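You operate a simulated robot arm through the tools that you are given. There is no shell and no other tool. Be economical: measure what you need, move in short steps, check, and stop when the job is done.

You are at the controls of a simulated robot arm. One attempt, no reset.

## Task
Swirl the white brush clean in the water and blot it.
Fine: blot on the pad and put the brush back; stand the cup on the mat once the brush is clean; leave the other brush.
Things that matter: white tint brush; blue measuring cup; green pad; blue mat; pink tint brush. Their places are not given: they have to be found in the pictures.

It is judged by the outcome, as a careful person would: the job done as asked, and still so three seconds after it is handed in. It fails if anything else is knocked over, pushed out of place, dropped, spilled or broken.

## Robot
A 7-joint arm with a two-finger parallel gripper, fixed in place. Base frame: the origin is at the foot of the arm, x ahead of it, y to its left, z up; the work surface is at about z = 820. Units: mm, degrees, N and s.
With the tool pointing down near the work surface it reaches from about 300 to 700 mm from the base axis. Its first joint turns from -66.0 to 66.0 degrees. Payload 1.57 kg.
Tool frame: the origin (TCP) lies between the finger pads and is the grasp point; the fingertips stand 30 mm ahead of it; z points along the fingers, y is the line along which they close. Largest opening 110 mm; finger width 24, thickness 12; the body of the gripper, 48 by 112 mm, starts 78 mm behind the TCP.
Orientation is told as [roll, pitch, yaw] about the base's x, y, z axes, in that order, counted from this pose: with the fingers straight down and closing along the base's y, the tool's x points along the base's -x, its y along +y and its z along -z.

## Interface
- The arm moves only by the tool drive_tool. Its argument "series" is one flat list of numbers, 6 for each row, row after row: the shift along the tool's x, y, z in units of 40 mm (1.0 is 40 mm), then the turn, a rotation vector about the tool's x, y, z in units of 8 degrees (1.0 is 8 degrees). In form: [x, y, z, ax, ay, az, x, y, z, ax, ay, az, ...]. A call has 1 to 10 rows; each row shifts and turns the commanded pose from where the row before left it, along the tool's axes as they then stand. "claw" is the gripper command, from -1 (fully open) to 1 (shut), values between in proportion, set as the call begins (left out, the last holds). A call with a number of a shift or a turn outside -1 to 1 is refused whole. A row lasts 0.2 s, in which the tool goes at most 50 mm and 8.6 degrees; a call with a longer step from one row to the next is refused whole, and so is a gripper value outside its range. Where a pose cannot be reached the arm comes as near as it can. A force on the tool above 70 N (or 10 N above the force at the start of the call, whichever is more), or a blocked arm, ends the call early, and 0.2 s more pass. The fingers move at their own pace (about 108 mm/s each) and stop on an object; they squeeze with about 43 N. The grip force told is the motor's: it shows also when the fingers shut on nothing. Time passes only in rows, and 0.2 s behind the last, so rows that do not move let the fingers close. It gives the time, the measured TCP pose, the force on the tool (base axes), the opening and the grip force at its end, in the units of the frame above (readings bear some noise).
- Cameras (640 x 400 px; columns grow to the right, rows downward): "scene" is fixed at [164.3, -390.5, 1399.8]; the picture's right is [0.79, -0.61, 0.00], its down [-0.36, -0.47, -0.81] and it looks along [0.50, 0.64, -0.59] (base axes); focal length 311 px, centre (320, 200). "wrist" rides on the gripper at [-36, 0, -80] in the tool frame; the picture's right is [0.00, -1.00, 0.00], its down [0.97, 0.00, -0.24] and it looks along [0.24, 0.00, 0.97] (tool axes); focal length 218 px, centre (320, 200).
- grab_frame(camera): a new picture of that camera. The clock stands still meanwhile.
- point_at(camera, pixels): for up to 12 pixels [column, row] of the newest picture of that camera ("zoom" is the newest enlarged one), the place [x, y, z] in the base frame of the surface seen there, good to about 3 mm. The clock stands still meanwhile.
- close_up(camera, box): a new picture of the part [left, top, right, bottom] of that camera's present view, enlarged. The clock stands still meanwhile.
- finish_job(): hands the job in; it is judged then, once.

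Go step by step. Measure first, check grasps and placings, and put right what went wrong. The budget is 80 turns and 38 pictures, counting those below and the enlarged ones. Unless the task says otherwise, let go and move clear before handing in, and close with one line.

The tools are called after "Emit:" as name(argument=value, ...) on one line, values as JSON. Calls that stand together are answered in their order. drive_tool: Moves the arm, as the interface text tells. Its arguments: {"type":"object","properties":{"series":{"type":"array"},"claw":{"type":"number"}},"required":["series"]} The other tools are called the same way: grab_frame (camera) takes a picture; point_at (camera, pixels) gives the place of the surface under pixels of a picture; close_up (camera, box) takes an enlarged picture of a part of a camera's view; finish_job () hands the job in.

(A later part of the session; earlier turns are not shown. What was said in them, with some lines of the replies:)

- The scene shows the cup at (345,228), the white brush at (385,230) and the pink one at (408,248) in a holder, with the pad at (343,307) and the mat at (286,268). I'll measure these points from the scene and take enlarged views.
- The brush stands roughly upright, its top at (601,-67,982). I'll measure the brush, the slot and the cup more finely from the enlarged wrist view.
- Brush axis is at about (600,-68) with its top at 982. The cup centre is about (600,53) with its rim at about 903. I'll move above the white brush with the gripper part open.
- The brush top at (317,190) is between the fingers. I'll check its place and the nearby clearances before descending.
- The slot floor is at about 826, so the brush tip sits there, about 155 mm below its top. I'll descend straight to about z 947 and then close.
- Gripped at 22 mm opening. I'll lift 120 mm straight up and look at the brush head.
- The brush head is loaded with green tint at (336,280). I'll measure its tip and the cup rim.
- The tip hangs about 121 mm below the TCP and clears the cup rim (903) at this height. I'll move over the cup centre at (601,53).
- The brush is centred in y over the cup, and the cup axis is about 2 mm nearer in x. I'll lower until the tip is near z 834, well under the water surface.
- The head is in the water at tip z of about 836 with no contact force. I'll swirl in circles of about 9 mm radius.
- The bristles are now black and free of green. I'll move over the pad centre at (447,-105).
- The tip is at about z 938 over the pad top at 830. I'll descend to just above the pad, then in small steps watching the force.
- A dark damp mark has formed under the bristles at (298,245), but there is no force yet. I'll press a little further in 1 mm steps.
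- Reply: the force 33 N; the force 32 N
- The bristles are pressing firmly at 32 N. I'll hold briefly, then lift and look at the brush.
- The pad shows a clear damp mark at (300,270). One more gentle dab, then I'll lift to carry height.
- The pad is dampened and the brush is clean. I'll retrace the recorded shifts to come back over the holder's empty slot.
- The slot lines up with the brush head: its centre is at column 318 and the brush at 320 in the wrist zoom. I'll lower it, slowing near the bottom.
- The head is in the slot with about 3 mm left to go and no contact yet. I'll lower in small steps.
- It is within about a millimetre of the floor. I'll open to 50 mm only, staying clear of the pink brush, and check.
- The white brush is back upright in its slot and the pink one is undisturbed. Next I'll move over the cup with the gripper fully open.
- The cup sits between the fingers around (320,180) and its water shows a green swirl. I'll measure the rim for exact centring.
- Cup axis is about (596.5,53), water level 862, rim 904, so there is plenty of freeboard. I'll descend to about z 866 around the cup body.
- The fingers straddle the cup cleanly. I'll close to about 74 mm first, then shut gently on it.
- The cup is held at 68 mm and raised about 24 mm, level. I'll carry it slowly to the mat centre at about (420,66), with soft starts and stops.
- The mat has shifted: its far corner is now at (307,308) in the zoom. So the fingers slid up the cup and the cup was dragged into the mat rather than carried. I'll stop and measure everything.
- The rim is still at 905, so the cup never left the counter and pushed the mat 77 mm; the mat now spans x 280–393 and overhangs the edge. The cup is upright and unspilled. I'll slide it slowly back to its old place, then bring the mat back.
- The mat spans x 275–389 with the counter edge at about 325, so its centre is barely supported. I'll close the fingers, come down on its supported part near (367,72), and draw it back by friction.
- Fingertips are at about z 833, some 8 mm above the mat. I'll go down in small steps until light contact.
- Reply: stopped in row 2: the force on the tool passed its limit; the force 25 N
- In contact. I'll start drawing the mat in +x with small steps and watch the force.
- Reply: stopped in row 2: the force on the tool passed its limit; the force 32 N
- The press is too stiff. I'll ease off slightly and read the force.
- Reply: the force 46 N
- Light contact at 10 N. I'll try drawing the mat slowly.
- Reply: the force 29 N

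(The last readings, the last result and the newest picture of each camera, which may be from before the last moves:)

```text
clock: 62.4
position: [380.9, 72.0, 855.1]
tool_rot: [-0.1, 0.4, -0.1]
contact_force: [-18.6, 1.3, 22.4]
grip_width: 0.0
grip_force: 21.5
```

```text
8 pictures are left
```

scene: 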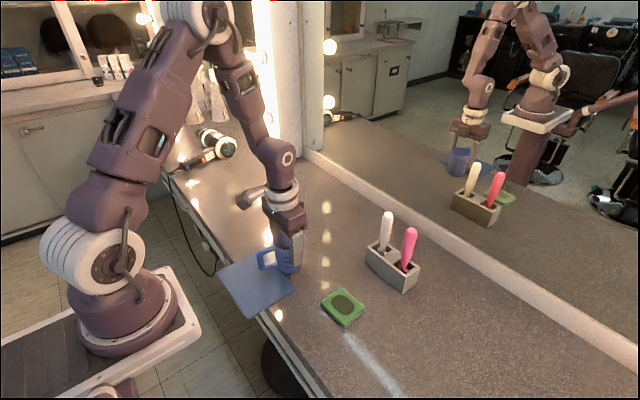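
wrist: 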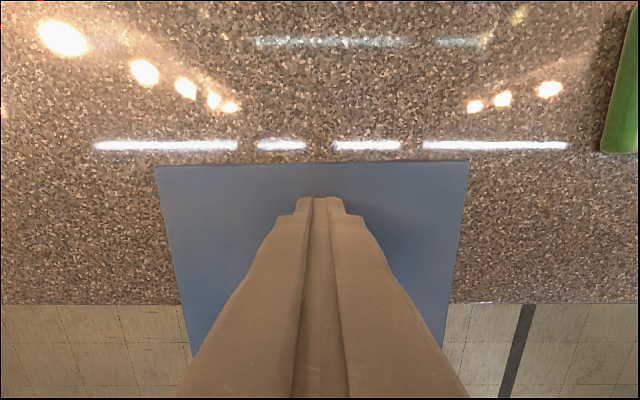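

The mat follows the fingers (the counter edge moved from row 285 to 303 while the mat stayed still in view). I'll carry on, about 65 mm more.

Emit:
drive_tool(series=[-0.1, 0, 0, 0, 0, 0, -0.1, 0, 0, 0, 0, 0, -0.1, 0, 0, 0, 0, 0, -0.1, 0, 0, 0, 0, 0, -0.1, 0, 0, 0, 0, 0, -0.1, 0, 0, 0, 0, 0, -0.1, 0, 0, 0, 0, 0, -0.1, 0, 0, 0, 0, 0, 0, 0, 0, 0, 0, 0])

Emit:
drive_tool(series=[-0.1, -0.01, 0, 0, 0, 0, -0.1, -0.01, 0, 0, 0, 0, -0.1, -0.01, 0, 0, 0, 0, -0.1, -0.01, 0, 0, 0, 0, -0.1, -0.01, 0, 0, 0, 0, -0.1, -0.01, 0, 0, 0, 0, -0.1, -0.01, 0, 0, 0, 0, -0.1, -0.01, 0, 0, 0, 0, 0, 0, 0, 0, 0, 0])

Emit:
grab_frame(camera="wrist")

```text
clock: 64.4
position: [415.3, 74.0, 854.2]
tool_rot: [-0.1, 0.1, 0.0]
contact_force: [-0.6, -1.3, 6.1]
grip_width: 0.0
grip_force: 21.6
```

```text
clock: 66.4
position: [446.1, 67.5, 854.9]
tool_rot: [-0.1, 0.3, -0.1]
contact_force: [-3.8, 1.1, 22.3]
grip_width: 0.1
grip_force: 21.4
```

```text
7 pictures are left
```

wrist: 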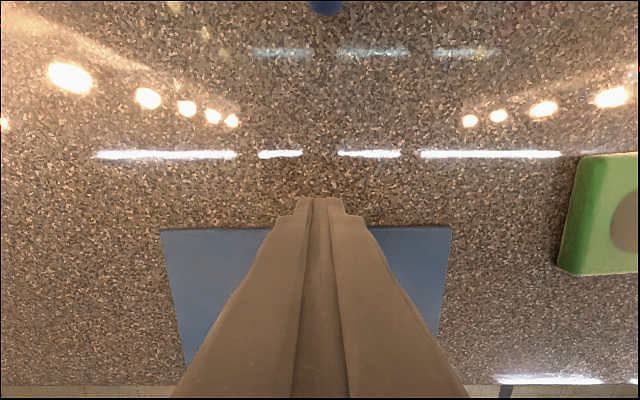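

Emit:
point_at(camera="wrist", pixels=[[165, 233], [448, 230], [250, 233], [400, 231], [180, 330], [440, 330], [300, 388]])

```text
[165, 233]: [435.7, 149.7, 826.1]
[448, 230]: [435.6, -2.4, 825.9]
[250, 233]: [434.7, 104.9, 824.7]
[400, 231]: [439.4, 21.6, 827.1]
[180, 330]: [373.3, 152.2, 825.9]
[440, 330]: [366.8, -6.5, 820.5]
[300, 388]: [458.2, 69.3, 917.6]
```

The mat's far edge is at x 437 (it was at 472), so the fingers slipped part way. I'll lift, move back to the middle of the mat, and repeat with a firmer press.

Emit:
drive_tool(series=[0, 0, -0.5, 0, 0, 0, 0.6, 0.03, 0, 0, 0, 0, 0.8, 0.03, 0, 0, 0, 0, 0.7, 0.03, 0, 0, 0, 0, 0, 0, 0.4, 0, 0, 0, 0, 0, 0, 0, 0, 0])

Emit:
drive_tool(series=[0, 0, 0.05, 0, 0, 0, 0, 0, 0.05, 0, 0, 0, 0, 0, 0, 0, 0, 0])

```text
clock: 67.8
position: [361.9, 71.5, 859.4]
tool_rot: [-0.1, 0.4, -0.1]
contact_force: [0.3, 0.5, -0.3]
grip_width: 0.0
grip_force: 21.7
```

```text
clock: 68.6
position: [362.8, 72.2, 854.6]
tool_rot: [-0.2, 0.4, -0.1]
contact_force: [-1.7, 0.9, 11.2]
grip_width: 0.3
grip_force: 21.3
```

Emit:
drive_tool(series=[0, 0, 0.015, 0, 0, 0, -0.05, 0, 0.005, 0, 0, 0, -0.1, -0.015, 0.003, 0, 0, 0, -0.1, -0.015, 0.003, 0, 0, 0, -0.1, -0.015, 0.003, 0, 0, 0, -0.1, -0.015, 0.003, 0, 0, 0, 0, 0, 0, 0, 0, 0])

Emit:
drive_tool(series=[-0.1, -0.015, 0.003, 0, 0, 0, -0.1, -0.015, 0.003, 0, 0, 0, -0.1, -0.015, 0.003, 0, 0, 0, -0.1, -0.015, 0.003, 0, 0, 0, -0.1, -0.015, 0, 0, 0, 0, 0, 0, 0, 0, 0, 0])

Emit:
grab_frame(camera="wrist")

```text
clock: 69.4
position: [362.3, 72.5, 855.2]
tool_rot: [0.0, 1.0, -0.1]
contact_force: [-6.1, 2.3, 30.5]
grip_width: 0.1
grip_force: 21.4
stopped in row 4: the force on the tool passed its limit (the readings are from after the stop); the commanded pose is now the measured one
```

```text
clock: 69.9
position: [363.6, 71.5, 854.7]
tool_rot: [-0.1, 2.0, 0.2]
contact_force: [-8.4, 3.9, 31.4]
grip_width: 0.1
grip_force: 21.3
stopped in row 2: the force on the tool passed its limit (the readings are from after the stop); the commanded pose is now the measured one
```

```text
6 pictures are left
```

wrist: 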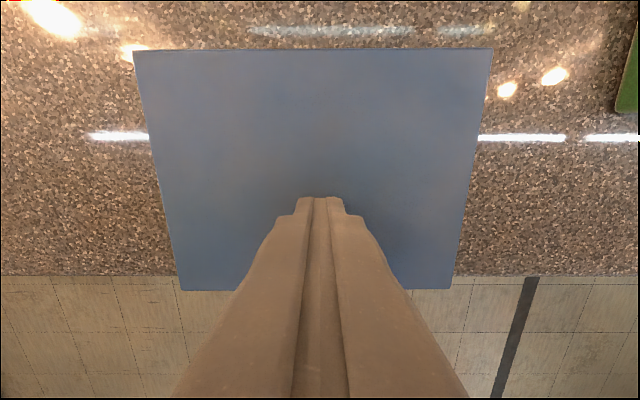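

The mat now overhangs only slightly (its edge is at row 290 against the counter edge at 277). The press was too stiff and the tool tilted, so I'll rise, straighten, and use the 10 N press that worked.

Emit:
drive_tool(series=[0, 0, -0.15, 0, -0.25, 0, 0, 0, 0, 0, 0, 0])

Emit:
drive_tool(series=[0, 0, 0.02, 0, 0, 0, 0, 0, 0, 0, 0, 0])

```text
clock: 70.5
position: [364.3, 71.0, 860.4]
tool_rot: [-0.1, -0.1, 0.1]
contact_force: [0.0, -0.1, -0.5]
grip_width: 0.2
grip_force: 21.3
```

```text
clock: 71.1
position: [364.3, 70.8, 858.9]
tool_rot: [-0.1, -0.2, 0.1]
contact_force: [-0.7, -0.6, 0.4]
grip_width: 0.0
grip_force: 21.0
```

Emit:
drive_tool(series=[0, 0, 0.06, 0, 0, 0, 0, 0, 0, 0, 0, 0])

Emit:
drive_tool(series=[0, 0, 0.02, 0, 0, 0, 0, 0, 0, 0, 0, 0])

```text
clock: 71.7
position: [364.8, 71.8, 857.1]
tool_rot: [-0.1, -0.3, 0.1]
contact_force: [0.2, -0.5, 0.4]
grip_width: 0.0
grip_force: 21.4
```

```text
clock: 72.3
position: [365.0, 71.1, 856.5]
tool_rot: [-0.1, -0.2, 0.1]
contact_force: [-0.3, 0.9, 0.5]
grip_width: 0.3
grip_force: 21.7
```

Emit:
drive_tool(series=[0, 0, 0.03, 0, 0, 0, 0, 0, 0, 0, 0, 0])

```text
clock: 72.9
position: [364.4, 71.9, 854.6]
tool_rot: [-0.1, -0.2, 0.2]
contact_force: [0.9, 0.0, 1.2]
grip_width: 0.0
grip_force: 21.6
```

Emit:
drive_tool(series=[0, 0, 0.02, 0, 0, 0, 0, 0, 0, 0, 0, 0])

```text
clock: 73.5
position: [364.3, 71.5, 854.6]
tool_rot: [-0.2, -0.3, 0.1]
contact_force: [0.9, -1.5, 38.2]
grip_width: 0.0
grip_force: 21.7
```

Emit:
drive_tool(series=[0, 0, -0.013, 0, 0, 0, 0, 0, 0, 0, 0, 0])

Emit:
drive_tool(series=[-0.05, 0, 0, 0, 0, 0, -0.1, -0.015, 0, 0, 0, 0, -0.1, -0.015, 0, 0, 0, 0, -0.1, -0.015, 0, 0, 0, 0, 0, 0, 0, 0, 0, 0])

```text
clock: 74.1
position: [364.8, 71.4, 856.2]
tool_rot: [-0.2, -0.3, 0.1]
contact_force: [4.6, -4.1, 28.3]
grip_width: 0.1
grip_force: 21.9
```

```text
clock: 74.9
position: [365.5, 71.3, 856.0]
tool_rot: [-0.2, 0.9, 0.4]
contact_force: [-10.0, 2.7, 32.1]
grip_width: 0.1
grip_force: 21.6
stopped in row 3: the force on the tool passed its limit (the readings are from after the stop); the commanded pose is now the measured one
```

Stuck: the harder press grips the mat to the counter. I'll straighten and use a much lighter press.

Emit:
drive_tool(series=[0, 0, -0.06, 0, -0.14, 0, 0, 0, 0, 0, 0, 0])

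Emit:
drive_tool(series=[0, 0, 0.025, 0, 0, 0, 0, 0, 0, 0, 0, 0])

```text
clock: 75.5
position: [368.0, 71.1, 857.1]
tool_rot: [-0.2, -0.3, 0.3]
contact_force: [0.5, -0.3, 0.3]
grip_width: 0.0
grip_force: 21.0
```

```text
clock: 76.1
position: [366.7, 71.8, 855.3]
tool_rot: [-0.3, -0.3, 0.3]
contact_force: [0.1, 0.4, 0.6]
grip_width: 0.1
grip_force: 21.2
```

I'll drag while lowering very gradually so the contact builds up lightly in motion.

Emit:
drive_tool(series=[-0.05, -0.01, 0.01, 0, 0, 0, -0.1, -0.015, 0.004, 0, 0, 0, -0.1, -0.015, 0.004, 0, 0, 0, -0.1, -0.015, 0.002, 0, 0, 0, -0.1, -0.015, 0.002, 0, 0, 0, -0.1, -0.015, 0.002, 0, 0, 0, -0.1, -0.015, 0.002, 0, 0, 0, -0.1, -0.015, 0, 0, 0, 0, 0, 0, 0, 0, 0, 0])

Emit:
grab_frame(camera="wrist")

```text
clock: 77.8
position: [388.3, 67.7, 854.7]
tool_rot: [-0.3, 0.6, 0.5]
contact_force: [-9.7, 3.6, 28.7]
grip_width: 0.0
grip_force: 21.1
stopped in row 8: the force on the tool passed its limit (the readings are from after the stop); the commanded pose is now the measured one
```

```text
5 pictures are left
```

wrist: 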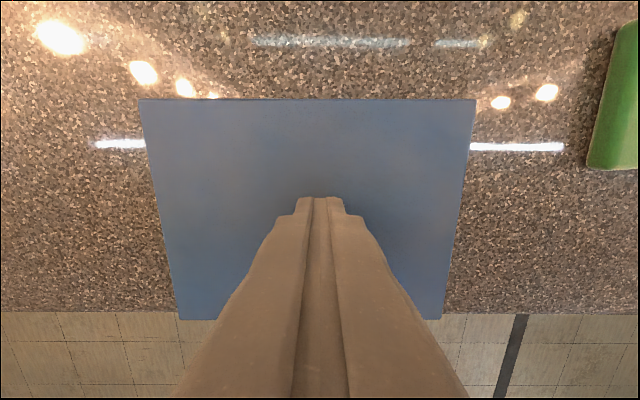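

The near edge is now just at the counter edge (row 319 against 313). Rather than dragging, I'll push that edge squarely with the spread fingertips just above the counter. First I'll measure.

Emit:
point_at(camera="wrist", pixels=[[145, 105], [470, 104], [182, 316], [438, 316], [150, 308], [480, 308], [300, 101], [210, 317], [320, 195], [250, 150], [400, 150]])

Emit:
drive_tool(series=[0, 0, -0.4, 0, -0.1, 0, 0, 0, -0.4, 0, 0, 0, 0.5, 0.1, 0, 0, 0, 0, 0.7, 0, 0, 0, 0, 0, 0.8, 0, 0, 0, 0, 0, 0.4, 0, 0, 0, 0, 0, 0, 0, 0, 0, 0, 0], claw=-0.3)

```text
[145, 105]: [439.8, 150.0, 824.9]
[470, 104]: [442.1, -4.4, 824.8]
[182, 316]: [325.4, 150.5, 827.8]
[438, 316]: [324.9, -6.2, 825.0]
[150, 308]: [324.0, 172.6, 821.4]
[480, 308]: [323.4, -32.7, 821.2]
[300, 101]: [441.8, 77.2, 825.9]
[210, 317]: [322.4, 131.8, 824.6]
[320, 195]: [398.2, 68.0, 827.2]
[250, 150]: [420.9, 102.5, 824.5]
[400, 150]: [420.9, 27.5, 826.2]
```

```text
clock: 79.4
position: [292.2, 71.2, 884.2]
tool_rot: [-0.3, -0.3, 0.6]
contact_force: [-0.1, -0.2, 0.6]
grip_width: 71.3
grip_force: 0.1
```

The mat spans x 323–443 (it was 357–472). I'm now in front of the edge with fingers spread 71 mm, so I'll straighten and lower the tips to about z 822.

Emit:
drive_tool(series=[0, 0, 0.4, -0.037, 0.037, 0.075, 0, 0, 0.35, 0, 0, 0, 0, 0, 0, 0, 0, 0, 0, 0, 0, 0, 0, 0])

```text
clock: 80.4
position: [291.2, 69.9, 853.7]
tool_rot: [0.1, 0.0, -0.1]
contact_force: [-1.1, 0.3, -1.1]
grip_width: 71.5
grip_force: 0.0
```

Emit:
drive_tool(series=[0, 0, 0.04, 0, 0, 0, 0, 0, 0, 0, 0, 0])

Emit:
drive_tool(series=[-0.15, 0, 0, 0, 0, 0, -0.15, 0, 0, 0, 0, 0, -0.15, 0, 0, 0, 0, 0, -0.1, 0, 0, 0, 0, 0, -0.1, 0, 0, 0, 0, 0, 0, 0, 0, 0, 0, 0])

```text
clock: 81.0
position: [293.3, 70.6, 853.5]
tool_rot: [0.1, 0.0, -0.1]
contact_force: [0.3, 0.3, -0.2]
grip_width: 71.6
grip_force: 0.0
```

```text
clock: 82.4
position: [320.7, 70.5, 854.4]
tool_rot: [0.1, 0.1, -0.1]
contact_force: [-2.8, -0.5, 2.5]
grip_width: 71.6
grip_force: 0.3
```

There is a light resisting force of about 3 N, so I need to see whether it is pushing the edge or riding over it.

Emit:
grab_frame(camera="wrist")

```text
4 pictures are left
```

wrist: 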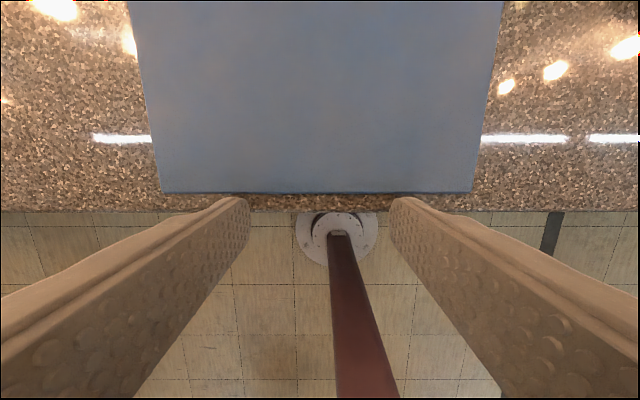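

It works: the mat's near edge (row 193) is now fully inside the counter edge (row 211). I'll push about 25 mm more.

Emit:
drive_tool(series=[-0.08, 0, 0, 0, 0, 0, -0.1, 0, 0, 0, 0, 0, -0.1, 0, 0, 0, 0, 0, -0.1, 0, 0, 0, 0, 0, -0.1, 0, 0, 0, 0, 0, -0.08, 0, 0, 0, 0, 0, -0.05, 0, 0, 0, 0, 0, 0, 0, 0, 0, 0, 0])

Emit:
drive_tool(series=[0.2, 0, 0, 0, 0, 0, 0, 0, -0.5, 0, 0, 0, 0, 0, -0.8, 0, 0, 0, 0, 0, -0.9, 0, 0, 0, -0.6, 0, -0.9, 0, 0, 0, -0.8, 0, -0.8, 0, 0, 0, -0.9, 0, 0, 0, 0, 0, -0.8, 0, 0, 0, 0, 0, 0, 0, 0, 0, 0, 0])

Emit:
grab_frame(camera="wrist")

```text
clock: 84.2
position: [343.9, 70.7, 853.8]
tool_rot: [0.1, 0.1, 0.0]
contact_force: [-1.1, -0.3, 0.7]
grip_width: 71.8
grip_force: 0.1
```

```text
clock: 86.2
position: [462.1, 70.3, 1010.1]
tool_rot: [0.1, 0.1, -0.1]
contact_force: [0.0, 0.9, 0.1]
grip_width: 71.5
grip_force: 0.0
```

```text
3 pictures are left
```

wrist: 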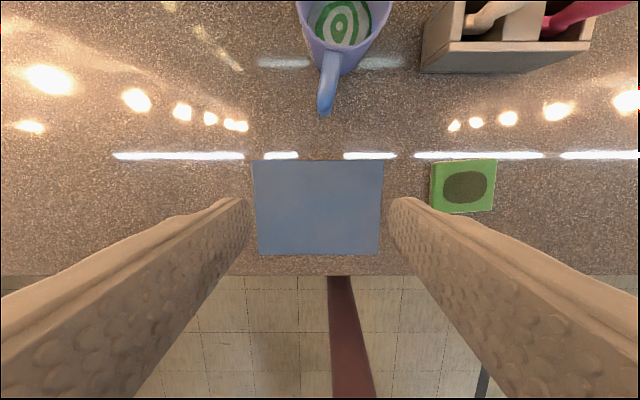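

Emit:
point_at(camera="wrist", pixels=[[255, 163], [380, 163], [379, 252], [261, 252], [334, 57], [330, 80], [326, 104], [322, 80], [338, 80], [318, 104], [332, 104], [326, 113]])

```text
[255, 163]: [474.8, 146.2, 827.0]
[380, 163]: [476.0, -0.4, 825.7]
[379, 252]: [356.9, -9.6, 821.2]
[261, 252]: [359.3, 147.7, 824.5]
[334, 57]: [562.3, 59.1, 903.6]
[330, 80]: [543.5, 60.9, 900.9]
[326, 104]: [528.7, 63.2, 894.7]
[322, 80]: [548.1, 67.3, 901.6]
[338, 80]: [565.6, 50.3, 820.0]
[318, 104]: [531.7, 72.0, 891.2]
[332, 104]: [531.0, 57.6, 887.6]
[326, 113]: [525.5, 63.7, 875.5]
```

The mat is back at x 358–475, y -3..148, and the cup stands as before. This time I'll take the cup by its handle: it runs from (562,59) to (528,64), about 14 mm thick, with its top at about 900. I'll align the tool with it (yaw -9°) and lower over it.

Emit:
drive_tool(series=[-0.5, -0.05, 0, 0, 0, 0, -0.8, -0.1, 0, 0, 0, 0, -0.675, -0.065, 0, 0, 0, 0, 0, 0, 0, 0, 0, 0.56, 0, 0, 0, 0, 0, 0.56, 0, 0, 0.5, 0, 0, 0, 0, 0, 0.7, 0, 0, 0, 0, 0, 0, 0, 0, 0], claw=0.09)

Emit:
grab_frame(camera="wrist")

```text
clock: 88.0
position: [539.9, 62.4, 961.4]
tool_rot: [0.1, 0.2, -9.1]
contact_force: [0.1, -0.4, -0.2]
grip_width: 50.0
grip_force: 0.0
```

```text
2 pictures are left
```

wrist: 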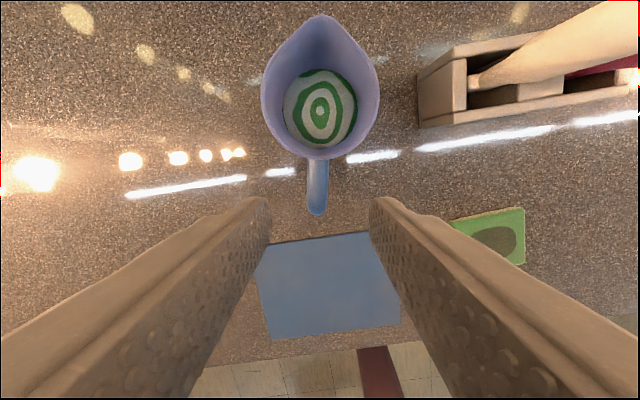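

Emit:
point_at(camera="wrist", pixels=[[318, 165], [318, 185], [318, 205], [309, 185], [326, 185], [309, 205], [324, 205], [317, 212], [320, 110], [320, 20], [320, 155]])

```text
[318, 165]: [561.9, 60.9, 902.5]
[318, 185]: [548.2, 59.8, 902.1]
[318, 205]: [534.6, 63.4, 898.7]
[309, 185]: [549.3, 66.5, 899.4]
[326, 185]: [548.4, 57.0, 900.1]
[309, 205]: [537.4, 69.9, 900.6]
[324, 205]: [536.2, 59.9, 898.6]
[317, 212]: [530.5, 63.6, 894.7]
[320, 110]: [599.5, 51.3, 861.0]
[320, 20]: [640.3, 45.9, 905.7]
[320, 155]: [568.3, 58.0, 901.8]
```

The handle is centred between the fingers and lies along the tool axis. I'll lower to about z 880 and close gently.

Emit:
drive_tool(series=[-0.07, 0, 0.4, 0, 0, 0, 0, 0, 0.6, 0, 0, 0, 0, 0, 0.6, 0, 0, 0, 0, 0, 0.42, 0, 0, 0, 0, 0, 0, 0, 0, 0])

Emit:
drive_tool(series=[0, 0, 0, 0, 0, 0, 0, 0, 0, 0, 0, 0], claw=0.64)

Emit:
drive_tool(series=[0, 0, 0, 0, 0, 0, 0, 0, 0, 0, 0, 0, 0, 0, 0, 0, 0, 0], claw=1)

```text
clock: 89.2
position: [542.6, 61.7, 882.8]
tool_rot: [0.0, 0.1, -9.1]
contact_force: [0.4, -0.1, 0.2]
grip_width: 50.1
grip_force: 0.1
```

```text
clock: 89.8
position: [541.8, 60.3, 882.7]
tool_rot: [0.2, 0.2, -9.1]
contact_force: [0.4, 0.4, -0.8]
grip_width: 19.9
grip_force: 0.1
```

```text
clock: 90.6
position: [541.9, 60.9, 881.2]
tool_rot: [0.1, 0.1, -9.0]
contact_force: [-0.2, 0.8, 0.0]
grip_width: 16.1
grip_force: 31.8
```

Gripped the handle at 16 mm. I'll test with a slow 15 mm lift, then read the rim height.

Emit:
drive_tool(series=[0, 0, -0.05, 0, 0, 0, 0, 0, -0.08, 0, 0, 0, 0, 0, -0.1, 0, 0, 0, 0, 0, -0.1, 0, 0, 0, 0, 0, -0.05, 0, 0, 0, 0, 0, 0, 0, 0, 0])

Emit:
point_at(camera="scene", pixels=[[345, 228]])

```text
clock: 92.0
position: [540.1, 61.9, 897.9]
tool_rot: [0.1, 0.1, -9.1]
contact_force: [0.4, -0.8, -1.4]
grip_width: 16.4
grip_force: 31.8
```

```text
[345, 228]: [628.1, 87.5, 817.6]
```

Emit:
grab_frame(camera="wrist")

```text
1 pictures are left
```

wrist: 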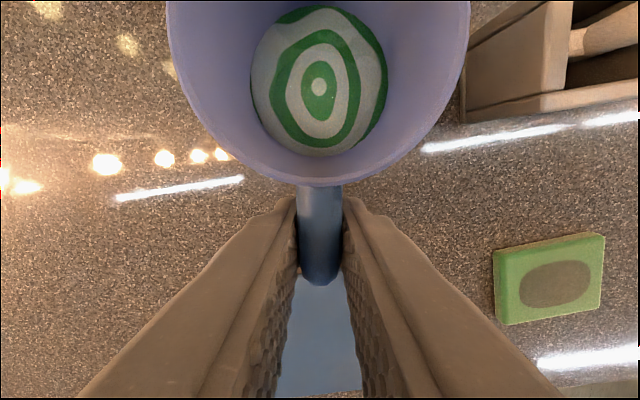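

Emit:
point_at(camera="wrist", pixels=[[320, 183], [320, 210], [320, 240], [320, 265], [320, 85], [320, 20], [320, 140], [180, 60], [458, 60], [260, 85], [380, 85]])

```text
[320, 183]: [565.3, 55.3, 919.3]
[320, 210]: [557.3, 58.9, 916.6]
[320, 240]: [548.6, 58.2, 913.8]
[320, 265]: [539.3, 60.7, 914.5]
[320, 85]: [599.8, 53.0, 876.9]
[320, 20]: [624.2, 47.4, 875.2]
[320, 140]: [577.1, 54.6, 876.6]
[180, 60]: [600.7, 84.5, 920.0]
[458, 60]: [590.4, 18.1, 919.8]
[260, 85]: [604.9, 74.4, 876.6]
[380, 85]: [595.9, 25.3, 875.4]
```

The cup is truly lifted now: rim 919–920 all round, so level, and water at 876. I'll raise it 16 mm more, then carry it slowly so its axis ends over the mat centre (418,71).

Emit:
drive_tool(series=[0, 0, -0.05, 0, 0, 0, 0, 0, -0.1, 0, 0, 0, 0, 0, -0.1, 0, 0, 0, 0, 0, -0.1, 0, 0, 0, 0, 0, -0.05, 0, 0, 0, 0, 0, 0, 0, 0, 0])

Emit:
drive_tool(series=[0.08, -0.012, 0, 0, 0, 0, 0.155, -0.012, 0, 0, 0, 0, 0.235, -0.012, 0, 0, 0, 0, 0.305, -0.012, 0, 0, 0, 0, 0.35, -0.012, 0, 0, 0, 0, 0.35, -0.012, 0, 0, 0, 0, 0.305, -0.012, 0, 0, 0, 0, 0.235, -0.012, 0, 0, 0, 0, 0.155, -0.012, 0, 0, 0, 0, 0.075, -0.012, 0, 0, 0, 0])

Emit:
drive_tool(series=[0.08, -0.012, 0, 0, 0, 0, 0.155, -0.012, 0, 0, 0, 0, 0.235, -0.012, 0, 0, 0, 0, 0.305, -0.012, 0, 0, 0, 0, 0.35, -0.012, 0, 0, 0, 0, 0.35, -0.012, 0, 0, 0, 0, 0.305, -0.012, 0, 0, 0, 0, 0.235, -0.012, 0, 0, 0, 0, 0.155, -0.012, 0, 0, 0, 0, 0.075, -0.012, 0, 0, 0, 0])

```text
clock: 93.4
position: [540.1, 61.1, 913.1]
tool_rot: [0.1, 0.1, -9.0]
contact_force: [0.1, 0.1, -1.1]
grip_width: 16.4
grip_force: 31.6
```

```text
clock: 95.6
position: [451.7, 70.3, 912.7]
tool_rot: [0.1, 0.1, -9.2]
contact_force: [-0.5, 0.5, -1.1]
grip_width: 16.3
grip_force: 31.8
```

```text
clock: 97.8
position: [363.6, 80.0, 912.2]
tool_rot: [0.1, 0.1, -9.1]
contact_force: [0.4, -0.1, -1.1]
grip_width: 16.3
grip_force: 31.7
```

The cup is over the mat centre, steady. I'll lower 24 mm, then in fine steps until contact.

Emit:
drive_tool(series=[0, 0, 0.06, 0, 0, 0, 0, 0, 0.12, 0, 0, 0, 0, 0, 0.14, 0, 0, 0, 0, 0, 0.12, 0, 0, 0, 0, 0, 0.08, 0, 0, 0, 0, 0, 0.05, 0, 0, 0, 0, 0, 0, 0, 0, 0])

Emit:
drive_tool(series=[0, 0, 0.025, 0, 0, 0, 0, 0, 0, 0, 0, 0])

Emit:
drive_tool(series=[0, 0, 0.02, 0, 0, 0, 0, 0, 0, 0, 0, 0])

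```text
clock: 99.4
position: [362.1, 80.1, 890.2]
tool_rot: [0.1, 0.2, -9.1]
contact_force: [0.6, 0.3, -0.8]
grip_width: 16.2
grip_force: 31.7
```

```text
clock: 100.0
position: [362.4, 79.0, 890.1]
tool_rot: [0.1, 0.0, -9.1]
contact_force: [0.0, -0.4, -1.7]
grip_width: 16.4
grip_force: 31.6
```

```text
clock: 100.6
position: [361.5, 79.1, 889.4]
tool_rot: [0.1, 0.1, -9.1]
contact_force: [0.7, 0.0, -2.3]
grip_width: 16.3
grip_force: 31.6
```

Emit:
drive_tool(series=[0, 0, 0.02, 0, 0, 0, 0, 0, 0, 0, 0, 0])

Emit:
drive_tool(series=[0, 0, 0.02, 0, 0, 0, 0, 0, 0, 0, 0, 0])

```text
clock: 101.2
position: [361.9, 80.2, 888.0]
tool_rot: [0.1, 0.0, -9.1]
contact_force: [-2.9, -0.5, 12.5]
grip_width: 16.3
grip_force: 31.9
```

```text
clock: 101.8
position: [361.7, 79.8, 886.0]
tool_rot: [0.0, 0.1, -8.9]
contact_force: [-4.9, 3.4, 21.9]
grip_width: 16.6
grip_force: 31.7
```

The cup is seated on the mat. I'll ease the pressure off, open a little, and rise straight up.

Emit:
drive_tool(series=[0, 0, -0.025, 0, 0, 0, 0, 0, 0, 0, 0, 0])

Emit:
drive_tool(series=[0, 0, 0, 0, 0, 0, 0, 0, 0, 0, 0, 0], claw=0.3)

Emit:
drive_tool(series=[0, 0, -0.2, 0, 0, 0, 0, 0, -0.5, 0, 0, 0, 0, 0, -0.7, 0, 0, 0, 0, 0, -0.8, 0, 0, 0, 0, 0, -0.8, 0, 0, 0, 0, 0, -0.8, 0, 0, 0, 0, 0, -0.6, 0, 0, 0, 0, 0, 0, 0, 0, 0])

Emit:
grab_frame(camera="scene")

```text
clock: 102.4
position: [362.0, 78.3, 887.2]
tool_rot: [-0.1, 0.2, -9.2]
contact_force: [0.4, -0.1, -2.1]
grip_width: 16.3
grip_force: 31.3
```

```text
clock: 103.0
position: [364.1, 79.2, 889.1]
tool_rot: [0.1, 0.2, -9.1]
contact_force: [0.7, 0.3, -0.6]
grip_width: 38.2
grip_force: 0.1
```

```text
clock: 104.8
position: [362.9, 78.3, 1062.3]
tool_rot: [0.0, 0.0, -9.1]
contact_force: [-0.3, -0.1, 0.0]
grip_width: 38.8
grip_force: 0.1
```

```text
0 pictures are left
```

scene: 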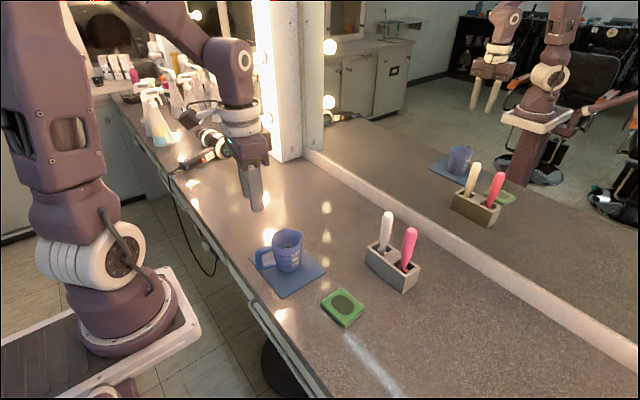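

The last picture shows the cup upright on the mat at (287,250), both brushes in the holder, and the pad in place with its damp mark. The gripper is clear, so I'm handing in.

Emit:
finish_job()

```text
The job is handed in.
```

The white brush was swirled clean, blotted on the pad and put back, and the cup stands upright on the mat with no spill seen. My first try at moving the cup dragged it and shoved the mat over the counter edge. I pushed the mat back to within about 10 mm of where it was; the pink brush was left alone.
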